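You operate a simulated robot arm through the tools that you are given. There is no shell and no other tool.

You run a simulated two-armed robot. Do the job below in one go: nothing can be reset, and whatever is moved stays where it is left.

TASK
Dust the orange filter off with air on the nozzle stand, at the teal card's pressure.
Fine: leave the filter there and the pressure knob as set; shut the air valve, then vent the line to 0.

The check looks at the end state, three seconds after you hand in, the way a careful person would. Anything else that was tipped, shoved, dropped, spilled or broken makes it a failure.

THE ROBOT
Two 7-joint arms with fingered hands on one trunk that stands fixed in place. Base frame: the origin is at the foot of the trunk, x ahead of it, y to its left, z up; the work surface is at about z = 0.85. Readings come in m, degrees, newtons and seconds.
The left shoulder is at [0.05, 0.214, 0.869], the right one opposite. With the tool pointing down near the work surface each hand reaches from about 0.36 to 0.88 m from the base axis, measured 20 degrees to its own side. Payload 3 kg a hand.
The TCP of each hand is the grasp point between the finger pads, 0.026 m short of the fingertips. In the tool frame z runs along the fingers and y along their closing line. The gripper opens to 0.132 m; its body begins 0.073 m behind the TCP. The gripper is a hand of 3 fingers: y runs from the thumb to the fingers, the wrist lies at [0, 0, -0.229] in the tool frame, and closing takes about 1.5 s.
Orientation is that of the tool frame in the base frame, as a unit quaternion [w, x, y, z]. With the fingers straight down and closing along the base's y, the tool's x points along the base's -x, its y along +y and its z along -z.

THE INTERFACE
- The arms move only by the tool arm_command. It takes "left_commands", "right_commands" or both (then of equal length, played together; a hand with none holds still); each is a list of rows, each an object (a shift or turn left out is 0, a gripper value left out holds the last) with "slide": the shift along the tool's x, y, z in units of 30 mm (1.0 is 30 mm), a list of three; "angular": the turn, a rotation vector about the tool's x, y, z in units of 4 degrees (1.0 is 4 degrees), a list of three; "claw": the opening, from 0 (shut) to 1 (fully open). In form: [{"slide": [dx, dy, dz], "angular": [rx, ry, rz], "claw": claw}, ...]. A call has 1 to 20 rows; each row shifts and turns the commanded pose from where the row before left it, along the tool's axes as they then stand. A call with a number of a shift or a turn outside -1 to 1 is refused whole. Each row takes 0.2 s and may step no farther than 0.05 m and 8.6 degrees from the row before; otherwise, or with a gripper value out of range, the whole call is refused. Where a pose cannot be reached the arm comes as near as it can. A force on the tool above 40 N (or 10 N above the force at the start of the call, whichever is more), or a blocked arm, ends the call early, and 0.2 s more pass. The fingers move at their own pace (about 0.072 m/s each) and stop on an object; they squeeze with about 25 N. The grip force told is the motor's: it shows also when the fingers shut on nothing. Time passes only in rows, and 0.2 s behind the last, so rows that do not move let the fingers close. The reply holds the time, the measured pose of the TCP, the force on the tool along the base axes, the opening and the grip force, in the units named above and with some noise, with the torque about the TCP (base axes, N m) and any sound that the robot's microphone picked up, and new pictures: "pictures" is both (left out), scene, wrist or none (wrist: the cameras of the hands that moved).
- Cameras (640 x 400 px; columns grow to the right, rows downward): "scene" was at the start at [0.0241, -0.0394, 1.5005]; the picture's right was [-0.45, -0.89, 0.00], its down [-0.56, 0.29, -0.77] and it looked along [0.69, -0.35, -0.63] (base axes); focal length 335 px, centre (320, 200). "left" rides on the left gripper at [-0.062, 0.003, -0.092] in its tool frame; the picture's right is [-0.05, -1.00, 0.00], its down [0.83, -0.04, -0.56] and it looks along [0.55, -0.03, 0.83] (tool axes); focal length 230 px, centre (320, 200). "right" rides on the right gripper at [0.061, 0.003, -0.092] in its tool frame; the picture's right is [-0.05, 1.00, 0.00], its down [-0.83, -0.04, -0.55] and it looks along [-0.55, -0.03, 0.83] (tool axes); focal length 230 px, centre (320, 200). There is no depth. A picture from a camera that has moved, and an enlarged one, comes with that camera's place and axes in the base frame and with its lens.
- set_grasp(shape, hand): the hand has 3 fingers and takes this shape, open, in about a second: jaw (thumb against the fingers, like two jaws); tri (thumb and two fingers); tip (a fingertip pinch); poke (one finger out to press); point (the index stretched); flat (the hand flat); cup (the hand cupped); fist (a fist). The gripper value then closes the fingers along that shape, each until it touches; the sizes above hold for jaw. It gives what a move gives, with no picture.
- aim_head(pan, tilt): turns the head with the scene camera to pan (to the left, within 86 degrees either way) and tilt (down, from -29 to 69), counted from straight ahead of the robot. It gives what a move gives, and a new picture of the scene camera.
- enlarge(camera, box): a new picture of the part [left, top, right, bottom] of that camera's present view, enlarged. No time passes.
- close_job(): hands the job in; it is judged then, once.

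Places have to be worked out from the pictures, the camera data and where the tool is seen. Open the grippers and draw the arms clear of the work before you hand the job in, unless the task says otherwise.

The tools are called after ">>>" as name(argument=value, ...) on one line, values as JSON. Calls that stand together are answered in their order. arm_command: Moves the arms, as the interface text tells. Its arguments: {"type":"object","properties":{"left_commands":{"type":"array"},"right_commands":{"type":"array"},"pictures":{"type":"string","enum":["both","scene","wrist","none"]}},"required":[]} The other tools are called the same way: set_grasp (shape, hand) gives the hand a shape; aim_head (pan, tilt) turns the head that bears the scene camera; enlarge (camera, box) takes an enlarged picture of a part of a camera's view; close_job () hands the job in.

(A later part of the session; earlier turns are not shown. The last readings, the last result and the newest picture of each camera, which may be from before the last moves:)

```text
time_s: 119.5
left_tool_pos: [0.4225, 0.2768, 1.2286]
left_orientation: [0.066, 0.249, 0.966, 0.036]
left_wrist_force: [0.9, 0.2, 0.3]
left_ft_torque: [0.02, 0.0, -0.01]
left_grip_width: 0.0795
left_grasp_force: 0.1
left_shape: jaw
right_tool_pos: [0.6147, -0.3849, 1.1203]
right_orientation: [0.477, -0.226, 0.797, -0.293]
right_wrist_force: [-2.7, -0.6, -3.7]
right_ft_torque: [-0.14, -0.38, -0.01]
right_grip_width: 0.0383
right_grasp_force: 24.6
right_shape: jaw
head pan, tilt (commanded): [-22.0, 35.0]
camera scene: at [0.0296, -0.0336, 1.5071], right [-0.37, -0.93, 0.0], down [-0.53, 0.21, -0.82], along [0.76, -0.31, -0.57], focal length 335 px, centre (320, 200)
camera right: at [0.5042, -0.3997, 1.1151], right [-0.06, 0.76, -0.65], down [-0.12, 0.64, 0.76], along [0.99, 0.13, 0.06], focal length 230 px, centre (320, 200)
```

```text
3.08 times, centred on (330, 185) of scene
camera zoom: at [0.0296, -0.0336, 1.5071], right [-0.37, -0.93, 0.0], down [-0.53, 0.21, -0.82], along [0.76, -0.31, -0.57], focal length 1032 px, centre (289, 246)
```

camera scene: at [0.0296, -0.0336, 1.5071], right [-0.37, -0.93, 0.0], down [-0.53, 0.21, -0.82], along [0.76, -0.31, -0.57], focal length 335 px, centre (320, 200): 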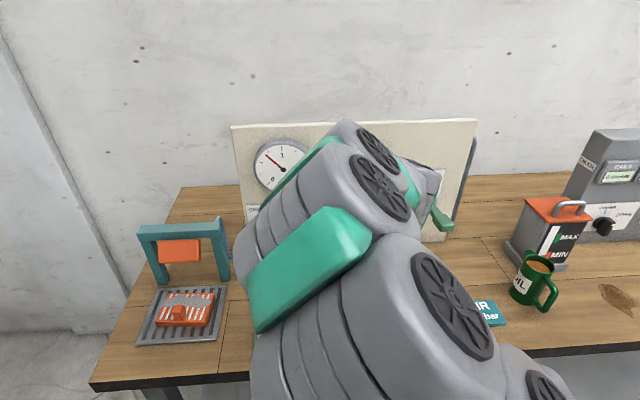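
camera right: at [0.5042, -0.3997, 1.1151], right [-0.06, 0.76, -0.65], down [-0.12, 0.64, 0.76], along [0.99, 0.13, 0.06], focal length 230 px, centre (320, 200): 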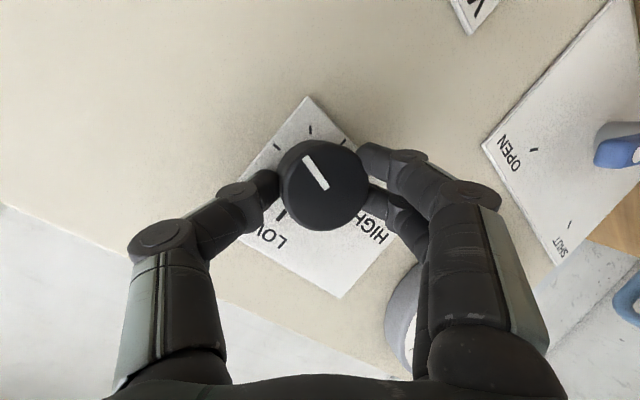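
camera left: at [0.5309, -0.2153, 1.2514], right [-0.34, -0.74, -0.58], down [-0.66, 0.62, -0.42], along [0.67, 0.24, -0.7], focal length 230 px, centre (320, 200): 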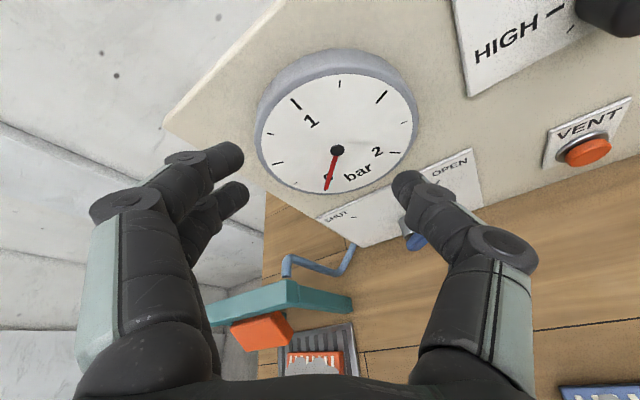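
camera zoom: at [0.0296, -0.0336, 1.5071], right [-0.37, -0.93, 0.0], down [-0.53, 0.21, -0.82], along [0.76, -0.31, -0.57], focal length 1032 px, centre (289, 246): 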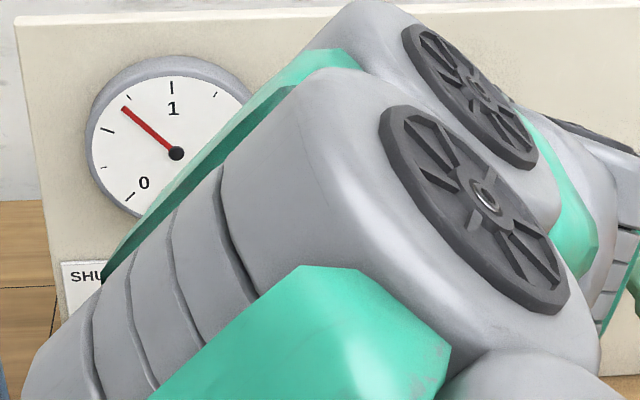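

About 0.7 bar at 100°. I continue 40° more.

>>> arm_command(right_commands=[{"angular": [0, 0, 1]}, {"angular": [0, 0, 1]}, {"angular": [0, 0, 1]}, {"angular": [0, 0, 1]}, {"angular": [0, 0, 1]}, {"angular": [0, 0, 1]}, {"angular": [0, 0, 1]}, {"angular": [0, 0, 1]}, {"angular": [0, 0, 1]}, {"angular": [0, 0, 1]}, {}], pictures="both")

>>> enlarge(camera="scene", box=[230, 120, 430, 250])

```text
time_s: 121.9
left_tool_pos: [0.4233, 0.2769, 1.2285]
left_orientation: [0.066, 0.249, 0.965, 0.037]
left_wrist_force: [-0.4, -1.1, -0.3]
left_ft_torque: [-0.01, -0.02, -0.02]
left_grip_width: 0.0794
left_grasp_force: 0.1
left_shape: jaw
right_tool_pos: [0.6146, -0.3843, 1.1229]
right_orientation: [0.548, 0.06, 0.826, -0.112]
right_wrist_force: [-1.3, 10.0, -11.4]
right_ft_torque: [0.05, 0.16, 0.71]
right_grip_width: 0.0372
right_grasp_force: 25.1
right_shape: jaw
head pan, tilt (commanded): [-22.0, 35.0]
camera scene: at [0.0297, -0.0335, 1.5071], right [-0.37, -0.93, 0.0], down [-0.53, 0.21, -0.82], along [0.76, -0.31, -0.57], focal length 335 px, centre (320, 200)
camera right: at [0.5091, -0.3607, 1.0993], right [0.24, 0.97, -0.07], down [-0.18, 0.12, 0.98], along [0.95, -0.22, 0.2], focal length 230 px, centre (320, 200)
```

scene: 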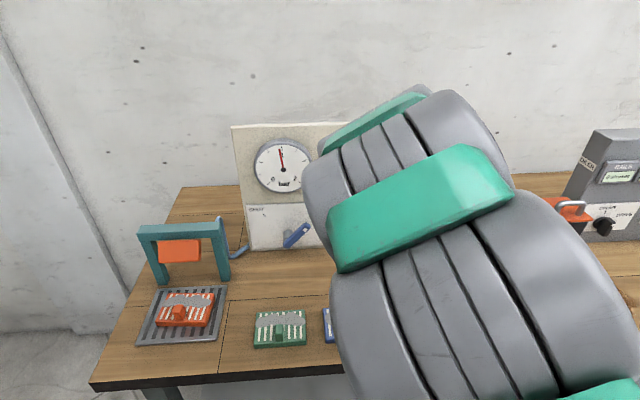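
right: 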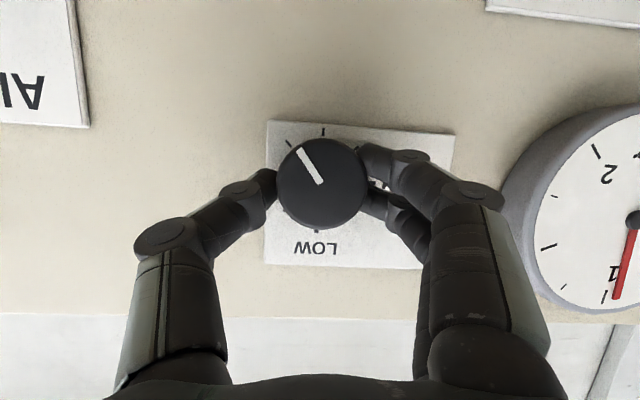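

```text
3.08 times, centred on (330, 185) of scene
camera zoom: at [0.0297, -0.0335, 1.5071], right [-0.37, -0.93, 0.0], down [-0.53, 0.21, -0.82], along [0.76, -0.31, -0.57], focal length 1032 px, centre (289, 246)
```

zoom: 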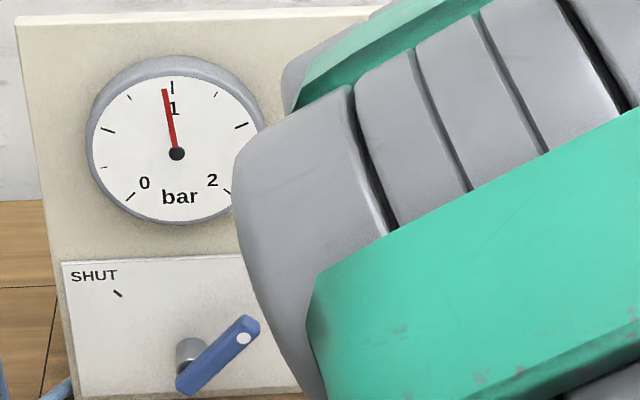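

Gauge about 0.95 bar. I try 24° more in this grip, watching for reach limits.

>>> arm_command(right_commands=[{"angular": [0, 0, 1]}, {"angular": [0, 0, 1]}, {"angular": [0, 0, 1]}, {"angular": [0, 0, 1]}, {"angular": [0, 0, 1]}, {"angular": [0, 0, 1]}, {}], pictures="both")

>>> enlarge(camera="scene", box=[230, 120, 430, 250])

```text
time_s: 123.5
left_tool_pos: [0.4237, 0.2781, 1.2282]
left_orientation: [0.065, 0.249, 0.966, 0.037]
left_wrist_force: [-1.0, 0.5, 0.0]
left_ft_torque: [-0.03, -0.03, -0.01]
left_grip_width: 0.0795
left_grasp_force: 0.0
left_shape: jaw
right_tool_pos: [0.6141, -0.3839, 1.1228]
right_orientation: [0.56, 0.23, 0.796, 0.006]
right_wrist_force: [-5.5, 17.8, 2.5]
right_ft_torque: [-0.02, -0.32, 1.08]
right_grip_width: 0.038
right_grasp_force: 24.7
right_shape: jaw
head pan, tilt (commanded): [-22.0, 35.0]
camera scene: at [0.0295, -0.0332, 1.5071], right [-0.37, -0.93, 0.0], down [-0.53, 0.21, -0.82], along [0.76, -0.31, -0.57], focal length 335 px, centre (320, 200)
camera right: at [0.517, -0.3362, 1.1029], right [0.37, 0.87, 0.31], down [-0.29, -0.21, 0.93], along [0.88, -0.44, 0.18], focal length 230 px, centre (320, 200)
```

scene: 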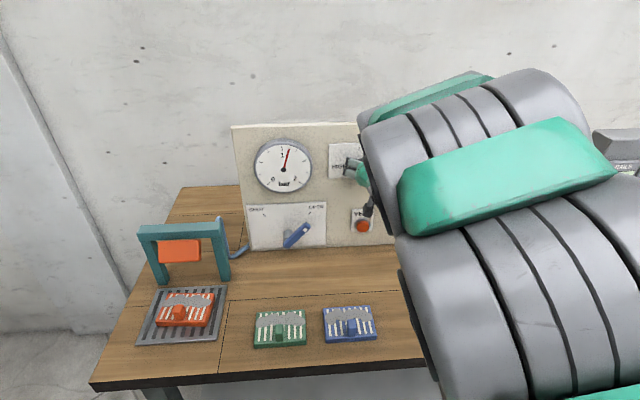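
right: 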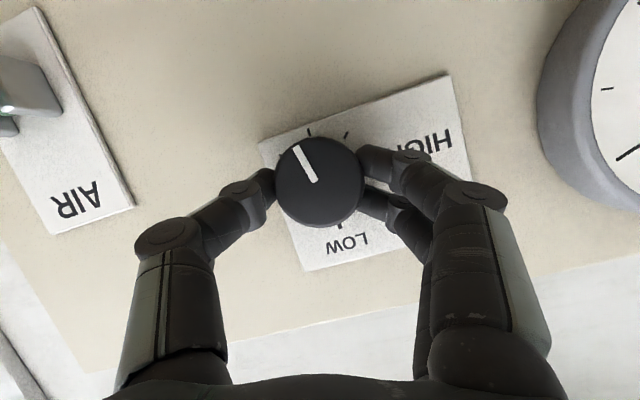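

```text
3.08 times, centred on (330, 185) of scene
camera zoom: at [0.0295, -0.0332, 1.5071], right [-0.37, -0.93, 0.0], down [-0.53, 0.21, -0.82], along [0.76, -0.31, -0.57], focal length 1032 px, centre (289, 246)
```

zoom: 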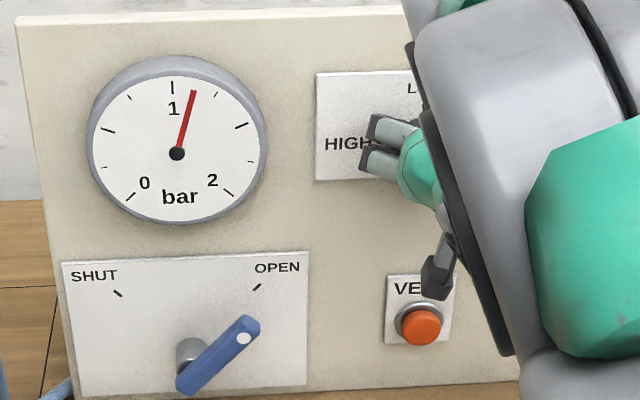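

Now about 1.13 bar, no reach warnings. I turn 20° more.

>>> arm_command(right_commands=[{"angular": [0, 0, 1]}, {"angular": [0, 0, 1]}, {"angular": [0, 0, 1]}, {"angular": [0, 0, 1]}, {"angular": [0, 0, 1]}, {}], pictures="scene")

>>> enlarge(camera="scene", box=[230, 120, 390, 220])

```text
time_s: 124.9
left_tool_pos: [0.4237, 0.2772, 1.229]
left_orientation: [0.065, 0.248, 0.966, 0.036]
left_wrist_force: [-0.4, -0.3, 0.1]
left_ft_torque: [0.01, -0.02, 0.01]
left_grip_width: 0.0793
left_grasp_force: 0.2
left_shape: jaw
right_tool_pos: [0.6127, -0.3852, 1.1223]
right_orientation: [0.55, 0.366, 0.744, 0.103]
right_wrist_force: [-7.6, 22.4, 8.8]
right_ft_torque: [-0.11, -0.75, 1.27]
right_grip_width: 0.039
right_grasp_force: 25.0
right_shape: jaw
head pan, tilt (commanded): [-22.0, 35.0]
camera scene: at [0.0294, -0.0331, 1.5071], right [-0.37, -0.93, 0.0], down [-0.53, 0.21, -0.82], along [0.76, -0.31, -0.57], focal length 335 px, centre (320, 200)
```

scene: 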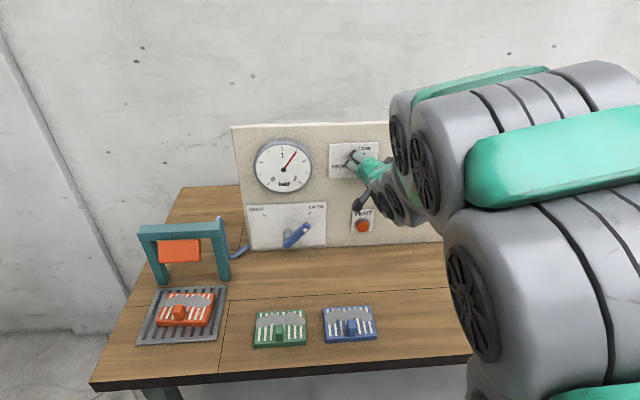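

```text
4.00 times, centred on (310, 170) of scene
camera zoom: at [0.0294, -0.0331, 1.5071], right [-0.37, -0.93, 0.0], down [-0.53, 0.21, -0.82], along [0.76, -0.31, -0.57], focal length 1341 px, centre (360, 320)
```

zoom: 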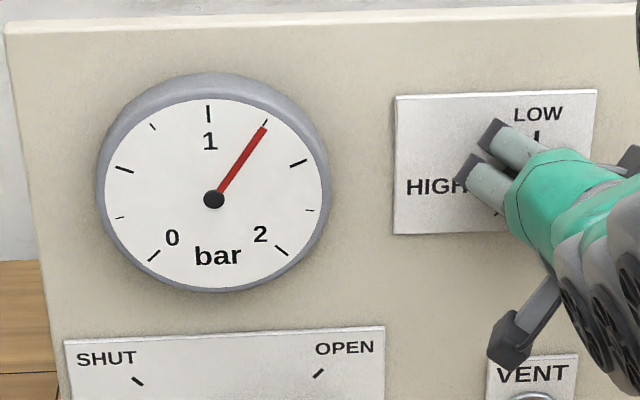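

Exactly 1.25 bar now (needle on the tick). Side force has grown to 22 N, so I release and re-close once to relieve the strain before the last part.

>>> arm_command(right_commands=[{"claw": 0.2}, {"claw": 0.45}, {}, {"claw": 0.2}, {"claw": 0.0}, {}, {}, {}], pictures="both")

>>> enlarge(camera="scene", box=[230, 120, 390, 220])

```text
time_s: 126.7
left_tool_pos: [0.4243, 0.2765, 1.2291]
left_orientation: [0.065, 0.248, 0.966, 0.035]
left_wrist_force: [0.0, 1.4, 1.1]
left_ft_torque: [0.01, -0.01, -0.02]
left_grip_width: 0.0793
left_grasp_force: 0.1
left_shape: jaw
right_tool_pos: [0.6131, -0.3853, 1.121]
right_orientation: [0.55, 0.366, 0.744, 0.102]
right_wrist_force: [-5.5, -3.9, 4.8]
right_ft_torque: [-0.12, -0.23, 0.05]
right_grip_width: 0.0388
right_grasp_force: 25.1
right_shape: jaw
head pan, tilt (commanded): [-22.0, 35.0]
camera scene: at [0.0295, -0.0336, 1.5071], right [-0.37, -0.93, 0.0], down [-0.53, 0.21, -0.82], along [0.76, -0.31, -0.57], focal length 335 px, centre (320, 200)
camera right: at [0.5257, -0.3207, 1.1126], right [0.44, 0.68, 0.59], down [-0.41, -0.44, 0.8], along [0.8, -0.59, 0.09], focal length 230 px, centre (320, 200)
```

scene: 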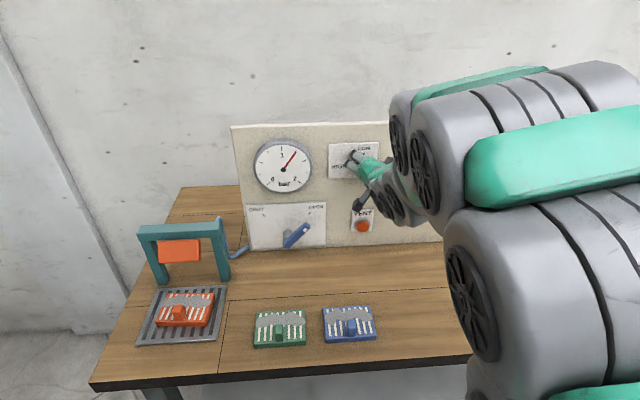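
right: 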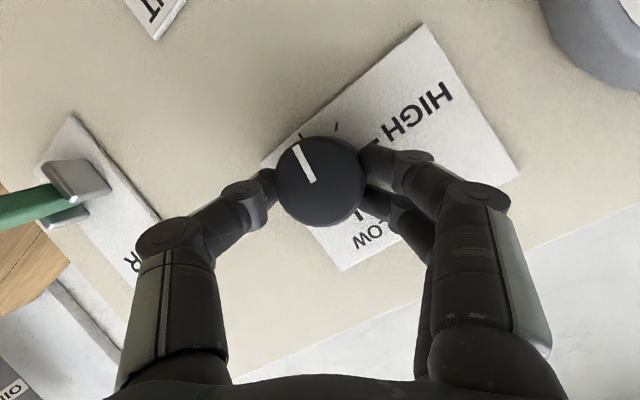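

```text
4.00 times, centred on (310, 170) of scene
camera zoom: at [0.0295, -0.0336, 1.5071], right [-0.37, -0.93, 0.0], down [-0.53, 0.21, -0.82], along [0.76, -0.31, -0.57], focal length 1341 px, centre (360, 320)
```

zoom: 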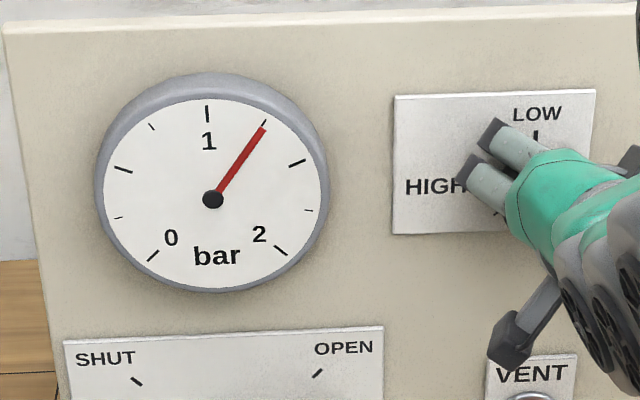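

Still 1.25 bar, strain gone. I turn 24° more.

>>> arm_command(right_commands=[{"angular": [0, 0, 1]}, {"angular": [0, 0, 1]}, {"angular": [0, 0, 1]}, {"angular": [0, 0, 1]}, {"angular": [0, 0, 1]}, {"angular": [0, 0, 1]}, {}], pictures="scene")

>>> enlarge(camera="scene", box=[230, 120, 390, 220])

```text
time_s: 128.3
left_tool_pos: [0.424, 0.2776, 1.2287]
left_orientation: [0.065, 0.249, 0.966, 0.036]
left_wrist_force: [0.4, 0.0, 0.3]
left_ft_torque: [0.01, -0.01, -0.02]
left_grip_width: 0.0795
left_grasp_force: 0.1
left_shape: jaw
right_tool_pos: [0.6141, -0.3848, 1.1217]
right_orientation: [0.518, 0.511, 0.652, 0.214]
right_wrist_force: [-5.8, 3.5, 10.0]
right_ft_torque: [-0.45, -1.21, 0.74]
right_grip_width: 0.0387
right_grasp_force: 25.2
right_shape: jaw
head pan, tilt (commanded): [-22.0, 35.0]
camera scene: at [0.0294, -0.0334, 1.5071], right [-0.37, -0.93, 0.0], down [-0.53, 0.21, -0.82], along [0.76, -0.31, -0.57], focal length 335 px, centre (320, 200)
```

scene: 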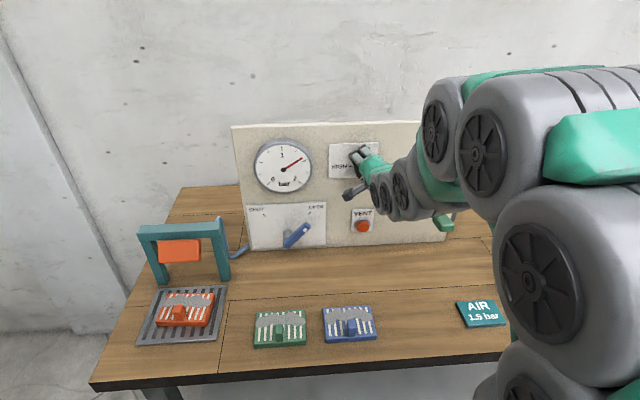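

```text
4.00 times, centred on (310, 170) of scene
camera zoom: at [0.0294, -0.0334, 1.5071], right [-0.37, -0.93, 0.0], down [-0.53, 0.21, -0.82], along [0.76, -0.31, -0.57], focal length 1341 px, centre (360, 320)
```

zoom: 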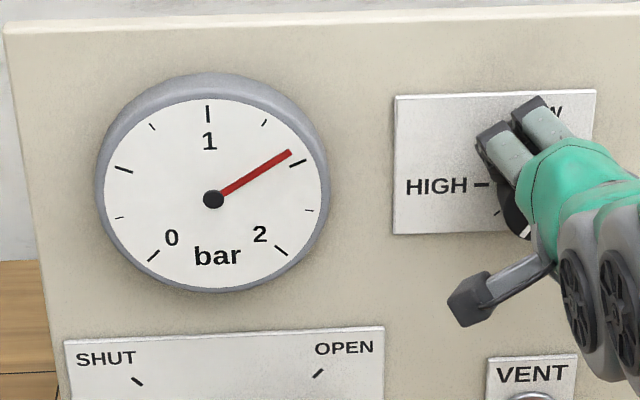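

About 1.435 bar. Roughly 8° more is needed; I turn 8°.

>>> arm_command(right_commands=[{"angular": [0, 0, 1]}, {"angular": [0, 0, 1]}, {}], pictures="none")

>>> enlarge(camera="scene", box=[242, 130, 322, 200])

```text
time_s: 129.1
left_tool_pos: [0.4243, 0.2792, 1.2296]
left_orientation: [0.066, 0.248, 0.966, 0.036]
left_wrist_force: [0.0, 0.0, -0.2]
left_ft_torque: [0.03, 0.0, 0.02]
left_grip_width: 0.0794
left_grasp_force: 0.1
left_shape: jaw
right_tool_pos: [0.6144, -0.3838, 1.123]
right_orientation: [0.501, 0.556, 0.614, 0.251]
right_wrist_force: [-1.2, 4.9, 7.0]
right_ft_torque: [-0.47, -1.4, 0.82]
right_grip_width: 0.0388
right_grasp_force: 24.5
right_shape: jaw
head pan, tilt (commanded): [-22.0, 35.0]
```

```text
5.71 times, centred on (282, 165) of scene
camera zoom: at [0.0295, -0.0334, 1.5071], right [-0.37, -0.93, 0.0], down [-0.53, 0.21, -0.82], along [0.76, -0.31, -0.57], focal length 1916 px, centre (537, 400)
```

zoom: 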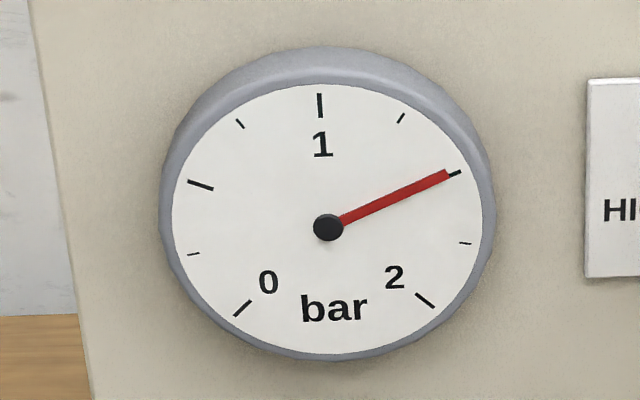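

The needle is on the 1.5 tick. I open the fingers gently and confirm that the reading holds.

>>> arm_command(right_commands=[{"claw": 0.35}, {"claw": 0.45}, {"claw": 0.5}, {}, {}], pictures="wrist")

>>> enlarge(camera="scene", box=[242, 130, 322, 200])

```text
time_s: 130.3
left_tool_pos: [0.4244, 0.2777, 1.2286]
left_orientation: [0.065, 0.249, 0.966, 0.037]
left_wrist_force: [0.6, -0.5, 0.0]
left_ft_torque: [0.01, 0.02, 0.01]
left_grip_width: 0.0794
left_grasp_force: 0.0
left_shape: jaw
right_tool_pos: [0.6131, -0.3861, 1.1203]
right_orientation: [0.501, 0.556, 0.614, 0.249]
right_wrist_force: [-15.2, 4.1, -4.0]
right_ft_torque: [-0.06, -0.12, 0.03]
right_grip_width: 0.0579
right_grasp_force: 0.0
right_shape: jaw
head pan, tilt (commanded): [-22.0, 35.0]
camera right: at [0.5405, -0.3051, 1.1384], right [0.43, 0.21, 0.88], down [-0.61, -0.65, 0.45], along [0.66, -0.73, -0.15], focal length 230 px, centre (320, 200)
```

right: 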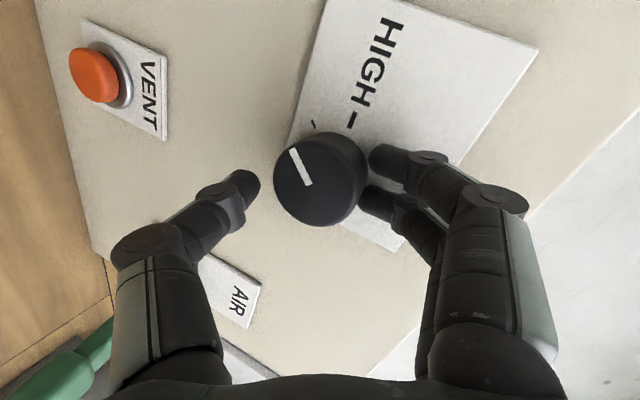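

```text
5.71 times, centred on (282, 165) of scene
camera zoom: at [0.0294, -0.0335, 1.5071], right [-0.37, -0.93, 0.0], down [-0.53, 0.21, -0.82], along [0.76, -0.31, -0.57], focal length 1916 px, centre (537, 400)
```

zoom: 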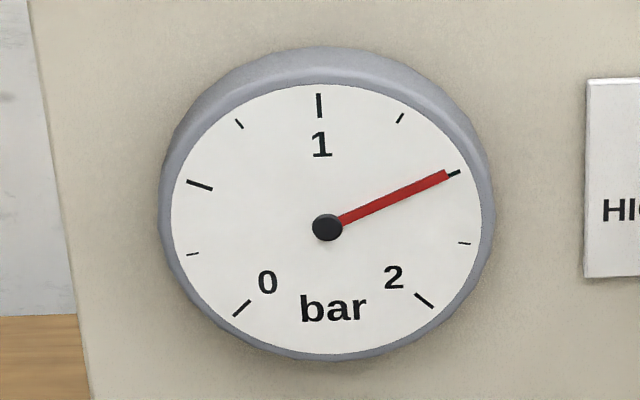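

Reading holds at 1.5 bar. A fingertip is leaning on the panel, so I withdraw straight along the panel normal, opening a little wider once clear.

>>> arm_command(right_commands=[{"slide": [0.033, -0.067, -0.185]}, {"claw": 0.6}, {"slide": [0.111, -0.223, -0.618]}, {"slide": [0.111, -0.223, -0.618]}, {"slide": [0.111, -0.223, -0.618]}, {}], pictures="both")

>>> enlarge(camera="scene", box=[230, 120, 390, 220])

```text
time_s: 131.7
left_tool_pos: [0.4241, 0.277, 1.2288]
left_orientation: [0.064, 0.248, 0.966, 0.036]
left_wrist_force: [0.2, -0.5, 0.4]
left_ft_torque: [0.0, 0.04, 0.0]
left_grip_width: 0.0793
left_grasp_force: 0.1
left_shape: jaw
right_tool_pos: [0.5854, -0.3719, 1.1401]
right_orientation: [0.499, 0.556, 0.616, 0.249]
right_wrist_force: [-0.8, 0.0, -0.3]
right_ft_torque: [-0.02, -0.01, -0.01]
right_grip_width: 0.0788
right_grasp_force: 0.2
right_shape: jaw
right hand out of reach, approached as far as the arm can: row 3, 4, 5
head pan, tilt (commanded): [-22.0, 35.0]
camera scene: at [0.0297, -0.0336, 1.5071], right [-0.37, -0.93, 0.0], down [-0.53, 0.21, -0.82], along [0.76, -0.31, -0.57], focal length 335 px, centre (320, 200)
camera right: at [0.5122, -0.2917, 1.1585], right [0.43, 0.21, 0.88], down [-0.61, -0.65, 0.45], along [0.66, -0.73, -0.15], focal length 230 px, centre (320, 200)
```

scene: 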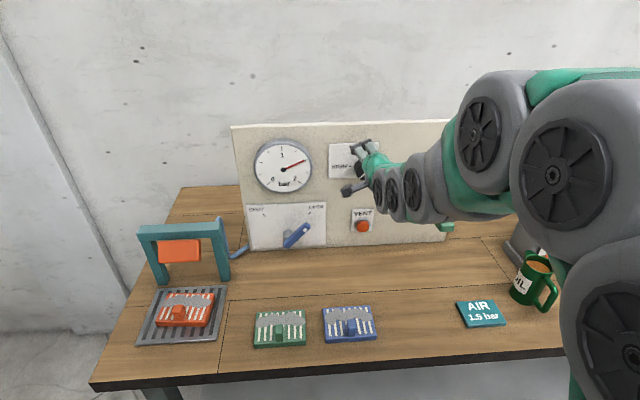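
right: 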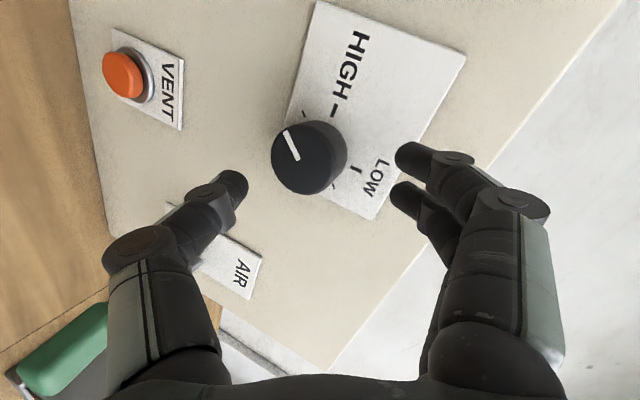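

```text
4.00 times, centred on (310, 170) of scene
camera zoom: at [0.0297, -0.0336, 1.5071], right [-0.37, -0.93, 0.0], down [-0.53, 0.21, -0.82], along [0.76, -0.31, -0.57], focal length 1341 px, centre (360, 320)
```

zoom: 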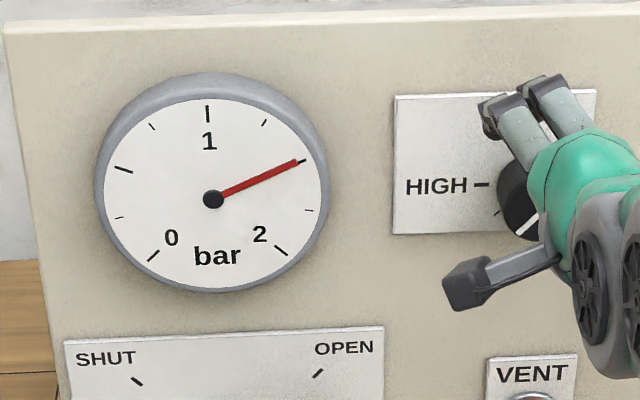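

Pressure set to 1.5 bar and the knob is free. Next the AIR lever: I back the right hand off and reorient it to point straight down with its closing line along the panel.

>>> arm_command(right_commands=[{"slide": [0, 0, -0.9]}, {"slide": [0, 0, -0.9]}, {"slide": [0, 0, -0.9]}, {"angular": [0.689, 0.975, -0.971]}, {"angular": [0.689, 0.975, -0.971]}, {"angular": [0.689, 0.975, -0.971]}, {"angular": [0.689, 0.975, -0.971]}, {"angular": [0.689, 0.975, -0.971]}, {"angular": [0.689, 0.975, -0.971]}, {"angular": [0.689, 0.975, -0.971]}, {"angular": [0.689, 0.975, -0.971]}, {}], pictures="scene")

```text
time_s: 134.3
left_tool_pos: [0.4249, 0.277, 1.228]
left_orientation: [0.065, 0.249, 0.966, 0.036]
left_wrist_force: [-0.2, -0.7, -0.2]
left_ft_torque: [-0.01, -0.02, -0.03]
left_grip_width: 0.079
left_grasp_force: 0.3
left_shape: jaw
right_tool_pos: [0.5329, -0.3588, 1.1948]
right_orientation: [0.255, 0.371, 0.884, 0.127]
right_wrist_force: [-0.1, 0.1, -0.1]
right_ft_torque: [-0.04, 0.0, -0.01]
right_grip_width: 0.0789
right_grasp_force: 0.1
right_shape: jaw
right hand out of reach, approached as far as the arm can: row 1, 2, 3
head pan, tilt (commanded): [-22.0, 35.0]
camera scene: at [0.0297, -0.0336, 1.5071], right [-0.37, -0.93, 0.0], down [-0.53, 0.21, -0.82], along [0.76, -0.31, -0.57], focal length 335 px, centre (320, 200)
```

scene: 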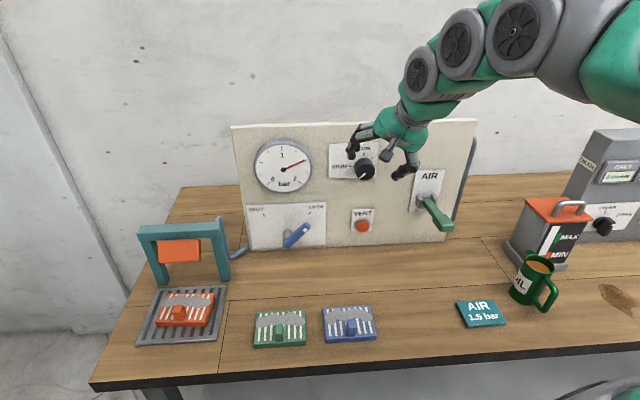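

Good posture. I finish the rotation and move above the AIR lever's handle.

>>> arm_command(right_commands=[{"angular": [0.689, 0.975, -0.971]}, {"angular": [0.689, 0.975, -0.971]}, {"angular": [0.689, 0.975, -0.971]}, {"angular": [0.689, 0.975, -0.971]}, {"angular": [0.689, 0.975, -0.971]}, {"angular": [0.689, 0.975, -0.971]}, {"angular": [0.689, 0.975, -0.971]}, {"slide": [0.178, -0.917, 0]}, {"slide": [0.178, -0.917, 0]}, {"slide": [0.178, -0.917, 0]}, {"slide": [0.178, -0.917, 0]}, {"slide": [0.178, -0.917, 0]}, {"slide": [0.178, -0.917, 0]}, {}], pictures="both")

```text
time_s: 137.3
left_tool_pos: [0.4241, 0.2776, 1.2283]
left_orientation: [0.065, 0.249, 0.966, 0.036]
left_wrist_force: [0.5, -0.1, 0.7]
left_ft_torque: [0.02, 0.0, -0.04]
left_grip_width: 0.0791
left_grasp_force: 0.0
left_shape: jaw
right_tool_pos: [0.4532, -0.5065, 1.1971]
right_orientation: [0.0, 0.153, 0.988, 0.001]
right_wrist_force: [-0.7, 0.1, 0.7]
right_ft_torque: [0.02, -0.03, 0.01]
right_grip_width: 0.0787
right_grasp_force: 0.0
right_shape: jaw
head pan, tilt (commanded): [-22.0, 35.0]
camera scene: at [0.0296, -0.0336, 1.5071], right [-0.37, -0.93, 0.0], down [-0.53, 0.21, -0.82], along [0.76, -0.31, -0.57], focal length 335 px, centre (320, 200)
camera right: at [0.3959, -0.4859, 1.2895], right [0.35, 0.94, 0.0], down [0.78, -0.29, 0.56], along [0.52, -0.2, -0.83], focal length 230 px, centre (320, 200)
```

scene: 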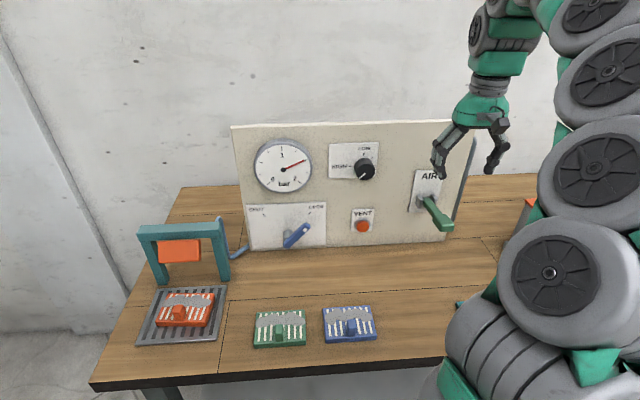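
right: 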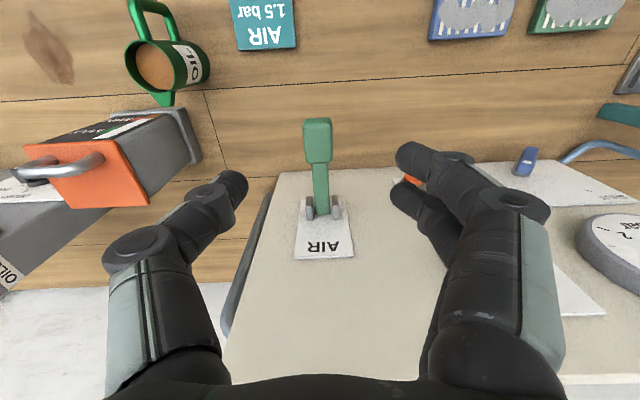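

The handle block spans n≈0.587-0.634 at s≈-0.351, about 31 mm wide. I descend so the fingers straddle it.

>>> arm_command(right_commands=[{"slide": [-0.2, -0.07, 0.6]}, {"slide": [-0.2, -0.07, 0.9]}, {"slide": [-0.2, -0.06, 0.9]}, {"slide": [-0.03, 0, 0.9]}, {"slide": [0, 0, 0.9]}, {}], pictures="both")

```text
time_s: 138.7
left_tool_pos: [0.4248, 0.2772, 1.2287]
left_orientation: [0.065, 0.249, 0.966, 0.036]
left_wrist_force: [-0.1, -0.6, -0.2]
left_ft_torque: [0.01, 0.0, -0.03]
left_grip_width: 0.079
left_grasp_force: 0.1
left_shape: jaw
right_tool_pos: [0.4691, -0.519, 1.0695]
right_orientation: [0.0, 0.154, 0.988, -0.001]
right_wrist_force: [0.6, 0.2, -0.3]
right_ft_torque: [0.03, 0.02, 0.01]
right_grip_width: 0.0789
right_grasp_force: 0.0
right_shape: jaw
head pan, tilt (commanded): [-22.0, 35.0]
camera scene: at [0.0296, -0.0336, 1.5071], right [-0.37, -0.93, 0.0], down [-0.53, 0.21, -0.82], along [0.76, -0.31, -0.57], focal length 335 px, centre (320, 200)
camera right: at [0.4122, -0.4981, 1.162], right [0.35, 0.94, 0.0], down [0.78, -0.29, 0.55], along [0.52, -0.2, -0.83], focal length 230 px, centre (320, 200)
```

scene: 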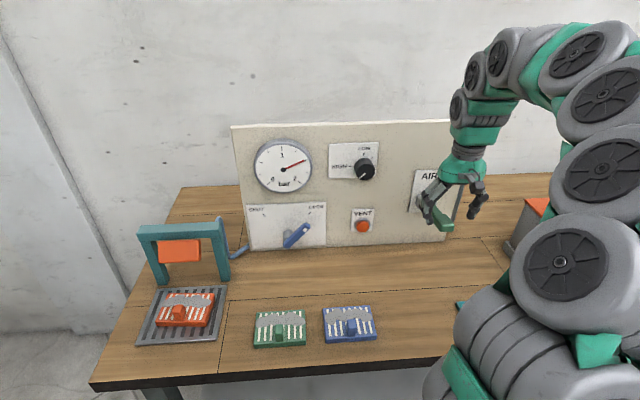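
right: 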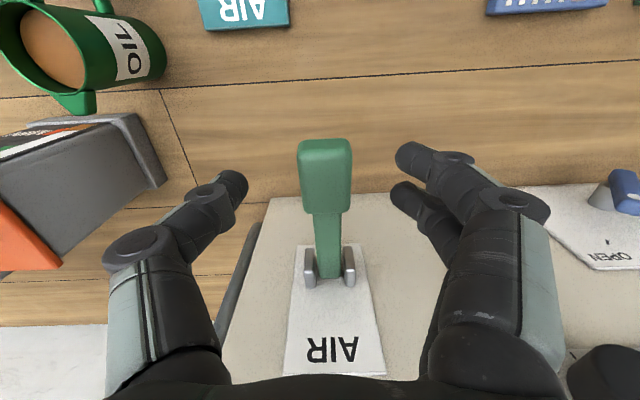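

The handle is centred between the fingers. I lower 12 mm and close on it.

>>> arm_command(right_commands=[{"slide": [0.1, 0.05, 0.4]}, {"claw": 0.35}, {"claw": 0.2}, {"claw": 0.0}, {}, {}, {}], pictures="both")

```text
time_s: 140.3
left_tool_pos: [0.4241, 0.2776, 1.2288]
left_orientation: [0.065, 0.249, 0.966, 0.036]
left_wrist_force: [0.5, 0.8, -0.1]
left_ft_torque: [0.03, 0.02, 0.01]
left_grip_width: 0.0793
left_grasp_force: 0.1
left_shape: jaw
right_tool_pos: [0.4679, -0.5138, 1.0584]
right_orientation: [0.001, 0.153, 0.988, 0.001]
right_wrist_force: [-7.2, 9.9, 2.0]
right_ft_torque: [0.42, 0.16, 0.25]
right_grip_width: 0.0186
right_grasp_force: 24.8
right_shape: jaw
head pan, tilt (commanded): [-22.0, 35.0]
camera scene: at [0.0295, -0.0334, 1.5071], right [-0.37, -0.93, 0.0], down [-0.53, 0.21, -0.82], along [0.76, -0.31, -0.57], focal length 335 px, centre (320, 200)
camera right: at [0.4097, -0.4943, 1.1508], right [0.35, 0.94, 0.0], down [0.78, -0.29, 0.55], along [0.52, -0.19, -0.83], focal length 230 px, centre (320, 200)
```

scene: 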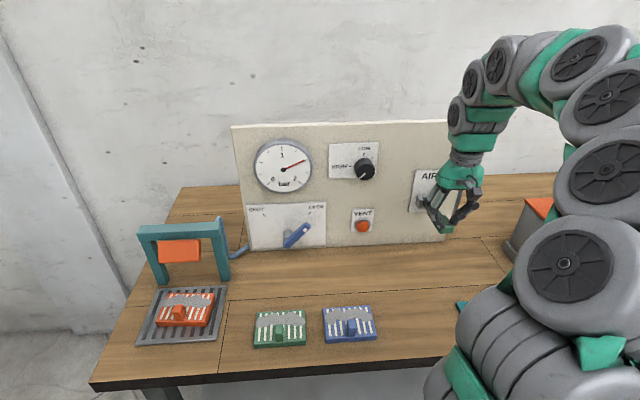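
right: 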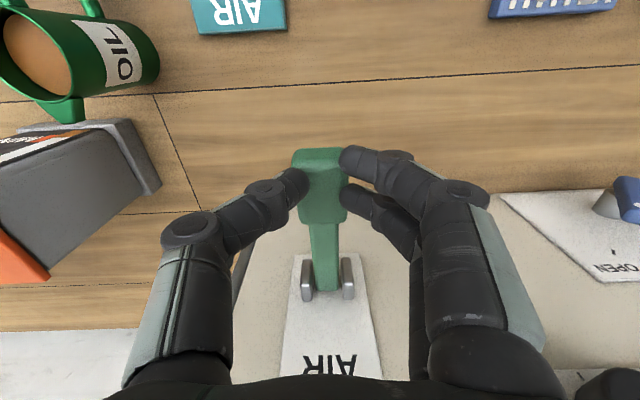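

Handle gripped. I press it down about 18 mm in small steps and watch force and pictures.

>>> arm_command(right_commands=[{"slide": [0, 0.05, 0.2]}, {"slide": [0, 0.05, 0.2]}, {"slide": [0, 0, 0.2]}, {}], pictures="both")

```text
time_s: 141.3
left_tool_pos: [0.4233, 0.2773, 1.229]
left_orientation: [0.065, 0.25, 0.965, 0.036]
left_wrist_force: [0.4, 0.4, -1.1]
left_ft_torque: [0.03, -0.01, 0.02]
left_grip_width: 0.0792
left_grasp_force: 0.0
left_shape: jaw
right_tool_pos: [0.4677, -0.5131, 1.04]
right_orientation: [0.0, 0.154, 0.988, 0.0]
right_wrist_force: [-15.1, 3.2, 3.1]
right_ft_torque: [0.02, 0.27, 0.0]
right_grip_width: 0.0172
right_grasp_force: 25.1
right_shape: jaw
head pan, tilt (commanded): [-22.0, 35.0]
camera scene: at [0.0293, -0.0335, 1.5071], right [-0.37, -0.93, 0.0], down [-0.53, 0.21, -0.82], along [0.76, -0.31, -0.57], focal length 335 px, centre (320, 200)
camera right: at [0.4103, -0.4922, 1.132], right [0.35, 0.94, 0.0], down [0.78, -0.29, 0.55], along [0.52, -0.2, -0.83], focal length 230 px, centre (320, 200)
```

scene: 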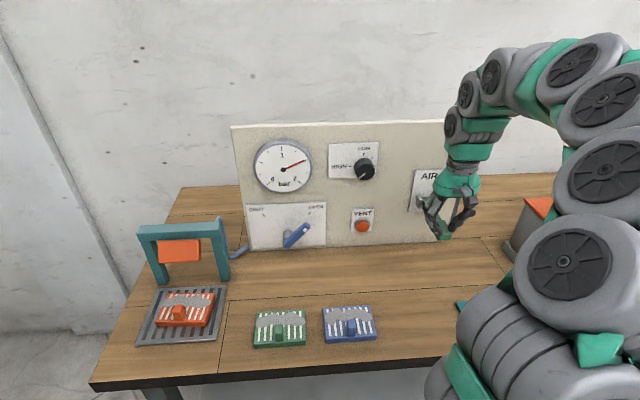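
right: 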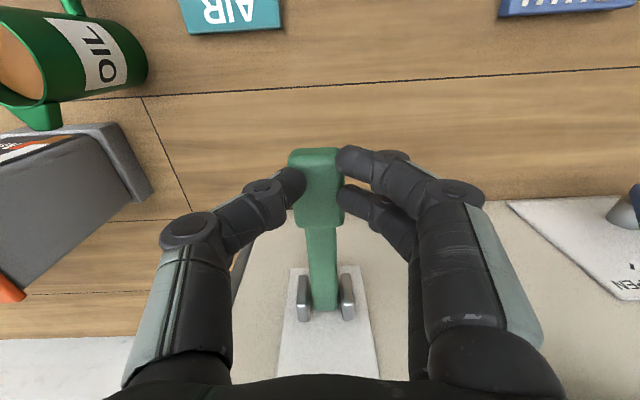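

The lever follows downward easily. I continue down 40 mm, easing slightly outward along its arc.

>>> arm_command(right_commands=[{"slide": [0.08, 0, 0.33]}, {"slide": [0.06, 0, 0.33]}, {"slide": [0.03, 0, 0.33]}, {"slide": [0, 0, 0.33]}, {}], pictures="both")

```text
time_s: 142.5
left_tool_pos: [0.4226, 0.2789, 1.2274]
left_orientation: [0.066, 0.249, 0.966, 0.036]
left_wrist_force: [-0.2, -0.1, 0.6]
left_ft_torque: [-0.03, 0.02, 0.0]
left_grip_width: 0.0793
left_grasp_force: 0.0
left_shape: jaw
right_tool_pos: [0.4644, -0.5106, 1.0003]
right_orientation: [0.0, 0.153, 0.988, 0.001]
right_wrist_force: [8.0, 10.0, 8.6]
right_ft_torque: [0.31, -0.33, 0.12]
right_grip_width: 0.012
right_grasp_force: 25.0
right_shape: jaw
head pan, tilt (commanded): [-22.0, 35.0]
camera scene: at [0.0297, -0.0333, 1.5071], right [-0.37, -0.93, 0.0], down [-0.53, 0.21, -0.82], along [0.76, -0.31, -0.57], focal length 335 px, centre (320, 200)
camera right: at [0.4066, -0.4892, 1.093], right [0.35, 0.94, 0.0], down [0.78, -0.29, 0.56], along [0.52, -0.19, -0.83], focal length 230 px, centre (320, 200)
```

scene: 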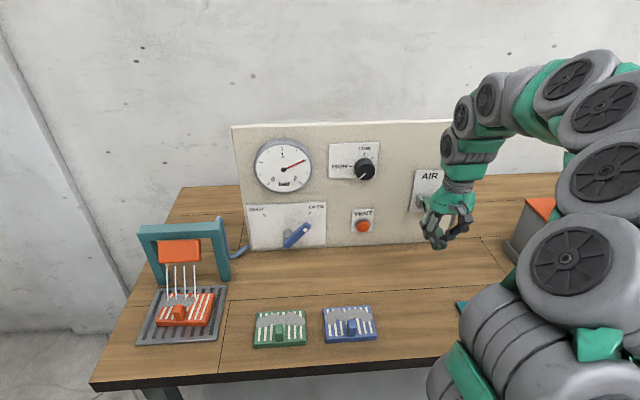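
right: 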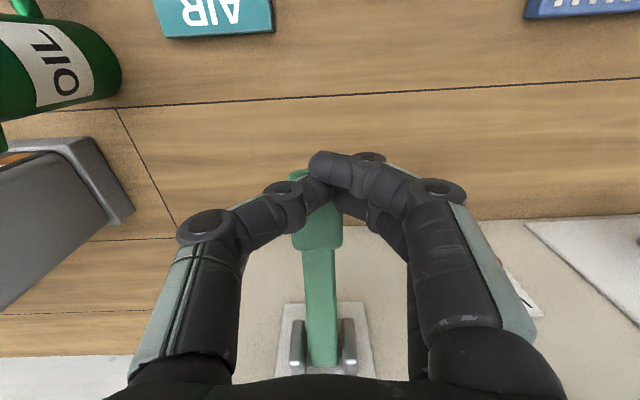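

Air is jetting from the nozzle onto the filter. I enlarge the filter and gauge.

>>> enlarge(camera="scene", box=[120, 210, 250, 350])

>>> enlarge(camera="scene", box=[242, 130, 322, 200])

>>> enlarge(camera="scene", box=[390, 150, 500, 260])

```text
2.86 times, centred on (185, 280) of scene
camera zoom: at [0.0297, -0.0333, 1.5071], right [-0.37, -0.93, 0.0], down [-0.53, 0.21, -0.82], along [0.76, -0.31, -0.57], focal length 958 px, centre (706, -29)
```

zoom: 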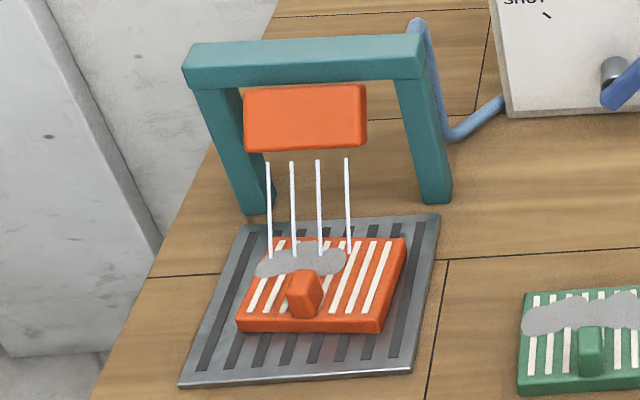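

```text
5.71 times, centred on (282, 165) of scene
camera zoom: at [0.0297, -0.0333, 1.5071], right [-0.37, -0.93, 0.0], down [-0.53, 0.21, -0.82], along [0.76, -0.31, -0.57], focal length 1916 px, centre (537, 400)
```

zoom: 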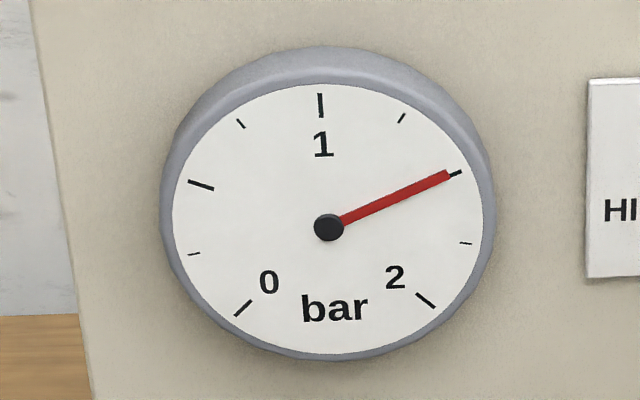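

```text
3.64 times, centred on (445, 205) of scene
camera zoom: at [0.0297, -0.0333, 1.5071], right [-0.37, -0.93, 0.0], down [-0.53, 0.21, -0.82], along [0.76, -0.31, -0.57], focal length 1219 px, centre (-134, 182)
```

zoom: 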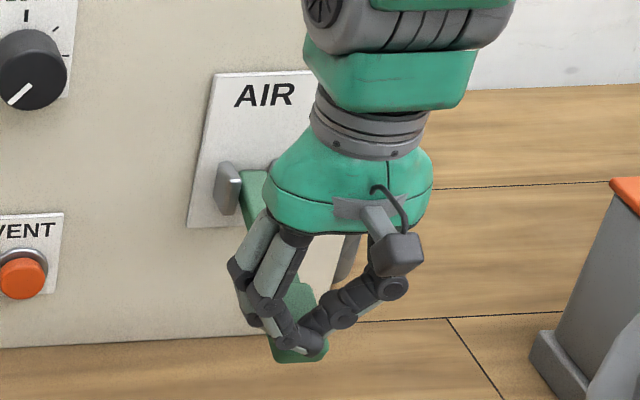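

Blowing works at 1.5 bar and the dust is going patch by patch (right side already clean). I hold the lever down and wait.

>>> arm_command(right_commands=[{}, {}, {}, {}, {}, {}, {}, {}, {}, {}], pictures="scene")

>>> enlarge(camera="scene", box=[120, 210, 250, 350])

```text
time_s: 144.7
left_tool_pos: [0.4242, 0.2775, 1.2289]
left_orientation: [0.064, 0.249, 0.966, 0.036]
left_wrist_force: [0.0, 0.3, 0.3]
left_ft_torque: [-0.03, -0.03, 0.01]
left_grip_width: 0.0794
left_grasp_force: 0.1
left_shape: jaw
right_tool_pos: [0.4633, -0.5096, 1.0004]
right_orientation: [-0.001, 0.154, 0.988, 0.0]
right_wrist_force: [8.0, 11.3, 7.7]
right_ft_torque: [0.34, -0.33, 0.12]
right_grip_width: 0.0122
right_grasp_force: 24.7
right_shape: jaw
head pan, tilt (commanded): [-22.0, 35.0]
camera scene: at [0.0297, -0.0333, 1.5071], right [-0.37, -0.93, 0.0], down [-0.53, 0.21, -0.82], along [0.76, -0.31, -0.57], focal length 335 px, centre (320, 200)
```

scene: 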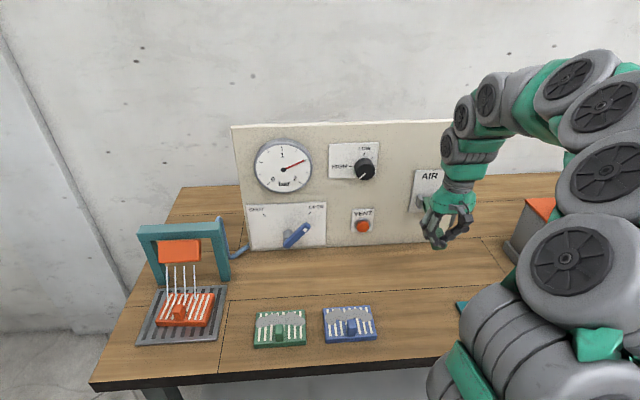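

```text
2.86 times, centred on (185, 280) of scene
camera zoom: at [0.0297, -0.0333, 1.5071], right [-0.37, -0.93, 0.0], down [-0.53, 0.21, -0.82], along [0.76, -0.31, -0.57], focal length 958 px, centre (706, -29)
```

zoom: 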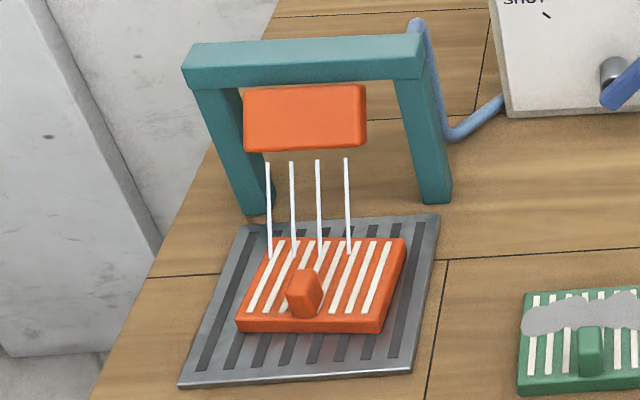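

The filter is completely clean. Now I raise the lever back up with the grip and see whether the jets stop.

>>> arm_command(right_commands=[{"slide": [0, 0, -0.33]}, {"slide": [0, 0, -0.33]}, {"slide": [0, 0, -0.33]}, {"slide": [-0.05, 0, -0.33]}, {}], pictures="both")

```text
time_s: 145.9
left_tool_pos: [0.4238, 0.2776, 1.2286]
left_orientation: [0.065, 0.248, 0.966, 0.036]
left_wrist_force: [-0.4, 0.1, -0.1]
left_ft_torque: [-0.03, -0.01, 0.0]
left_grip_width: 0.0795
left_grasp_force: 0.1
left_shape: jaw
right_tool_pos: [0.4644, -0.5114, 1.0395]
right_orientation: [0.0, 0.154, 0.988, 0.0]
right_wrist_force: [-1.7, 12.1, 2.0]
right_ft_torque: [0.34, -0.03, 0.23]
right_grip_width: 0.0118
right_grasp_force: 24.6
right_shape: jaw
head pan, tilt (commanded): [-22.0, 35.0]
camera scene: at [0.0296, -0.0334, 1.5071], right [-0.37, -0.93, 0.0], down [-0.53, 0.21, -0.82], along [0.76, -0.31, -0.57], focal length 335 px, centre (320, 200)
camera right: at [0.4071, -0.4909, 1.1323], right [0.35, 0.94, 0.0], down [0.78, -0.29, 0.55], along [0.52, -0.19, -0.83], focal length 230 px, centre (320, 200)
```

scene: 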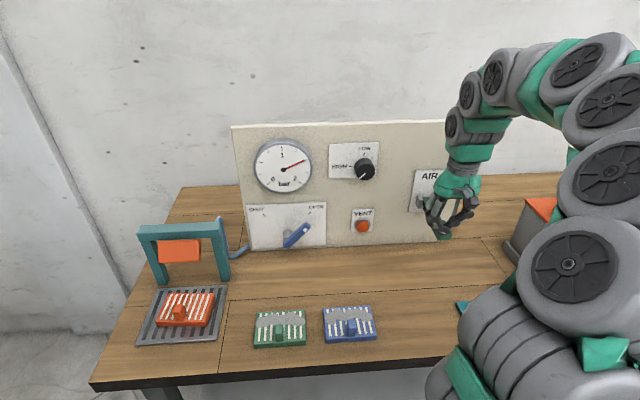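
right: 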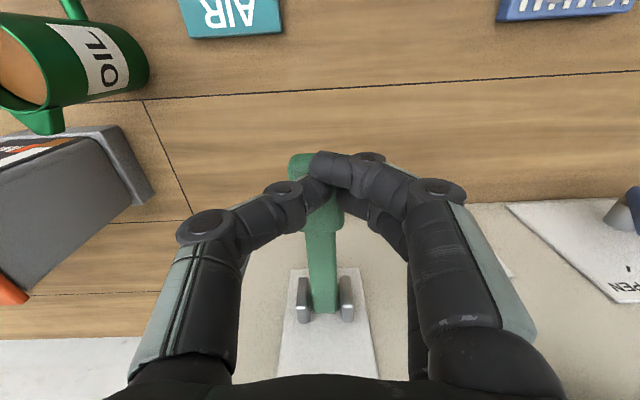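

The jets stopped and the lever follows up. I raise it the remaining 20 mm to its starting height, then release.

>>> arm_command(right_commands=[{"slide": [-0.05, 0, -0.33]}, {"slide": [-0.03, 0, -0.33]}, {}, {"claw": 0.2}, {"claw": 0.45}, {"claw": 0.6}, {}, {}], pictures="both")

```text
time_s: 147.7
left_tool_pos: [0.4232, 0.2784, 1.2284]
left_orientation: [0.065, 0.249, 0.966, 0.036]
left_wrist_force: [0.5, -0.4, 0.0]
left_ft_torque: [0.04, 0.0, -0.02]
left_grip_width: 0.0793
left_grasp_force: 0.1
left_shape: jaw
right_tool_pos: [0.4663, -0.5126, 1.0596]
right_orientation: [0.0, 0.153, 0.988, 0.001]
right_wrist_force: [0.2, 0.6, 0.0]
right_ft_torque: [0.01, -0.02, 0.01]
right_grip_width: 0.0787
right_grasp_force: 0.1
right_shape: jaw
head pan, tilt (commanded): [-22.0, 35.0]
camera scene: at [0.0297, -0.0336, 1.5071], right [-0.37, -0.93, 0.0], down [-0.53, 0.21, -0.82], along [0.76, -0.31, -0.57], focal length 335 px, centre (320, 200)
camera right: at [0.4091, -0.4917, 1.1525], right [0.35, 0.94, 0.0], down [0.78, -0.29, 0.56], along [0.52, -0.2, -0.83], focal length 230 px, centre (320, 200)
```

scene: 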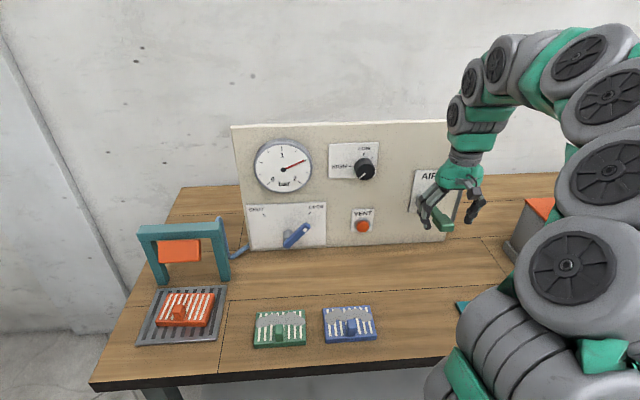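
right: 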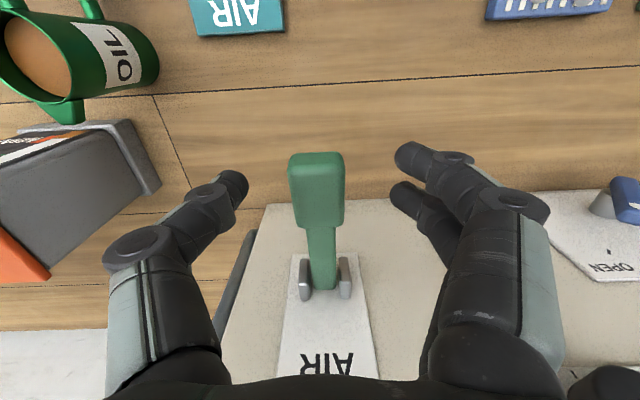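

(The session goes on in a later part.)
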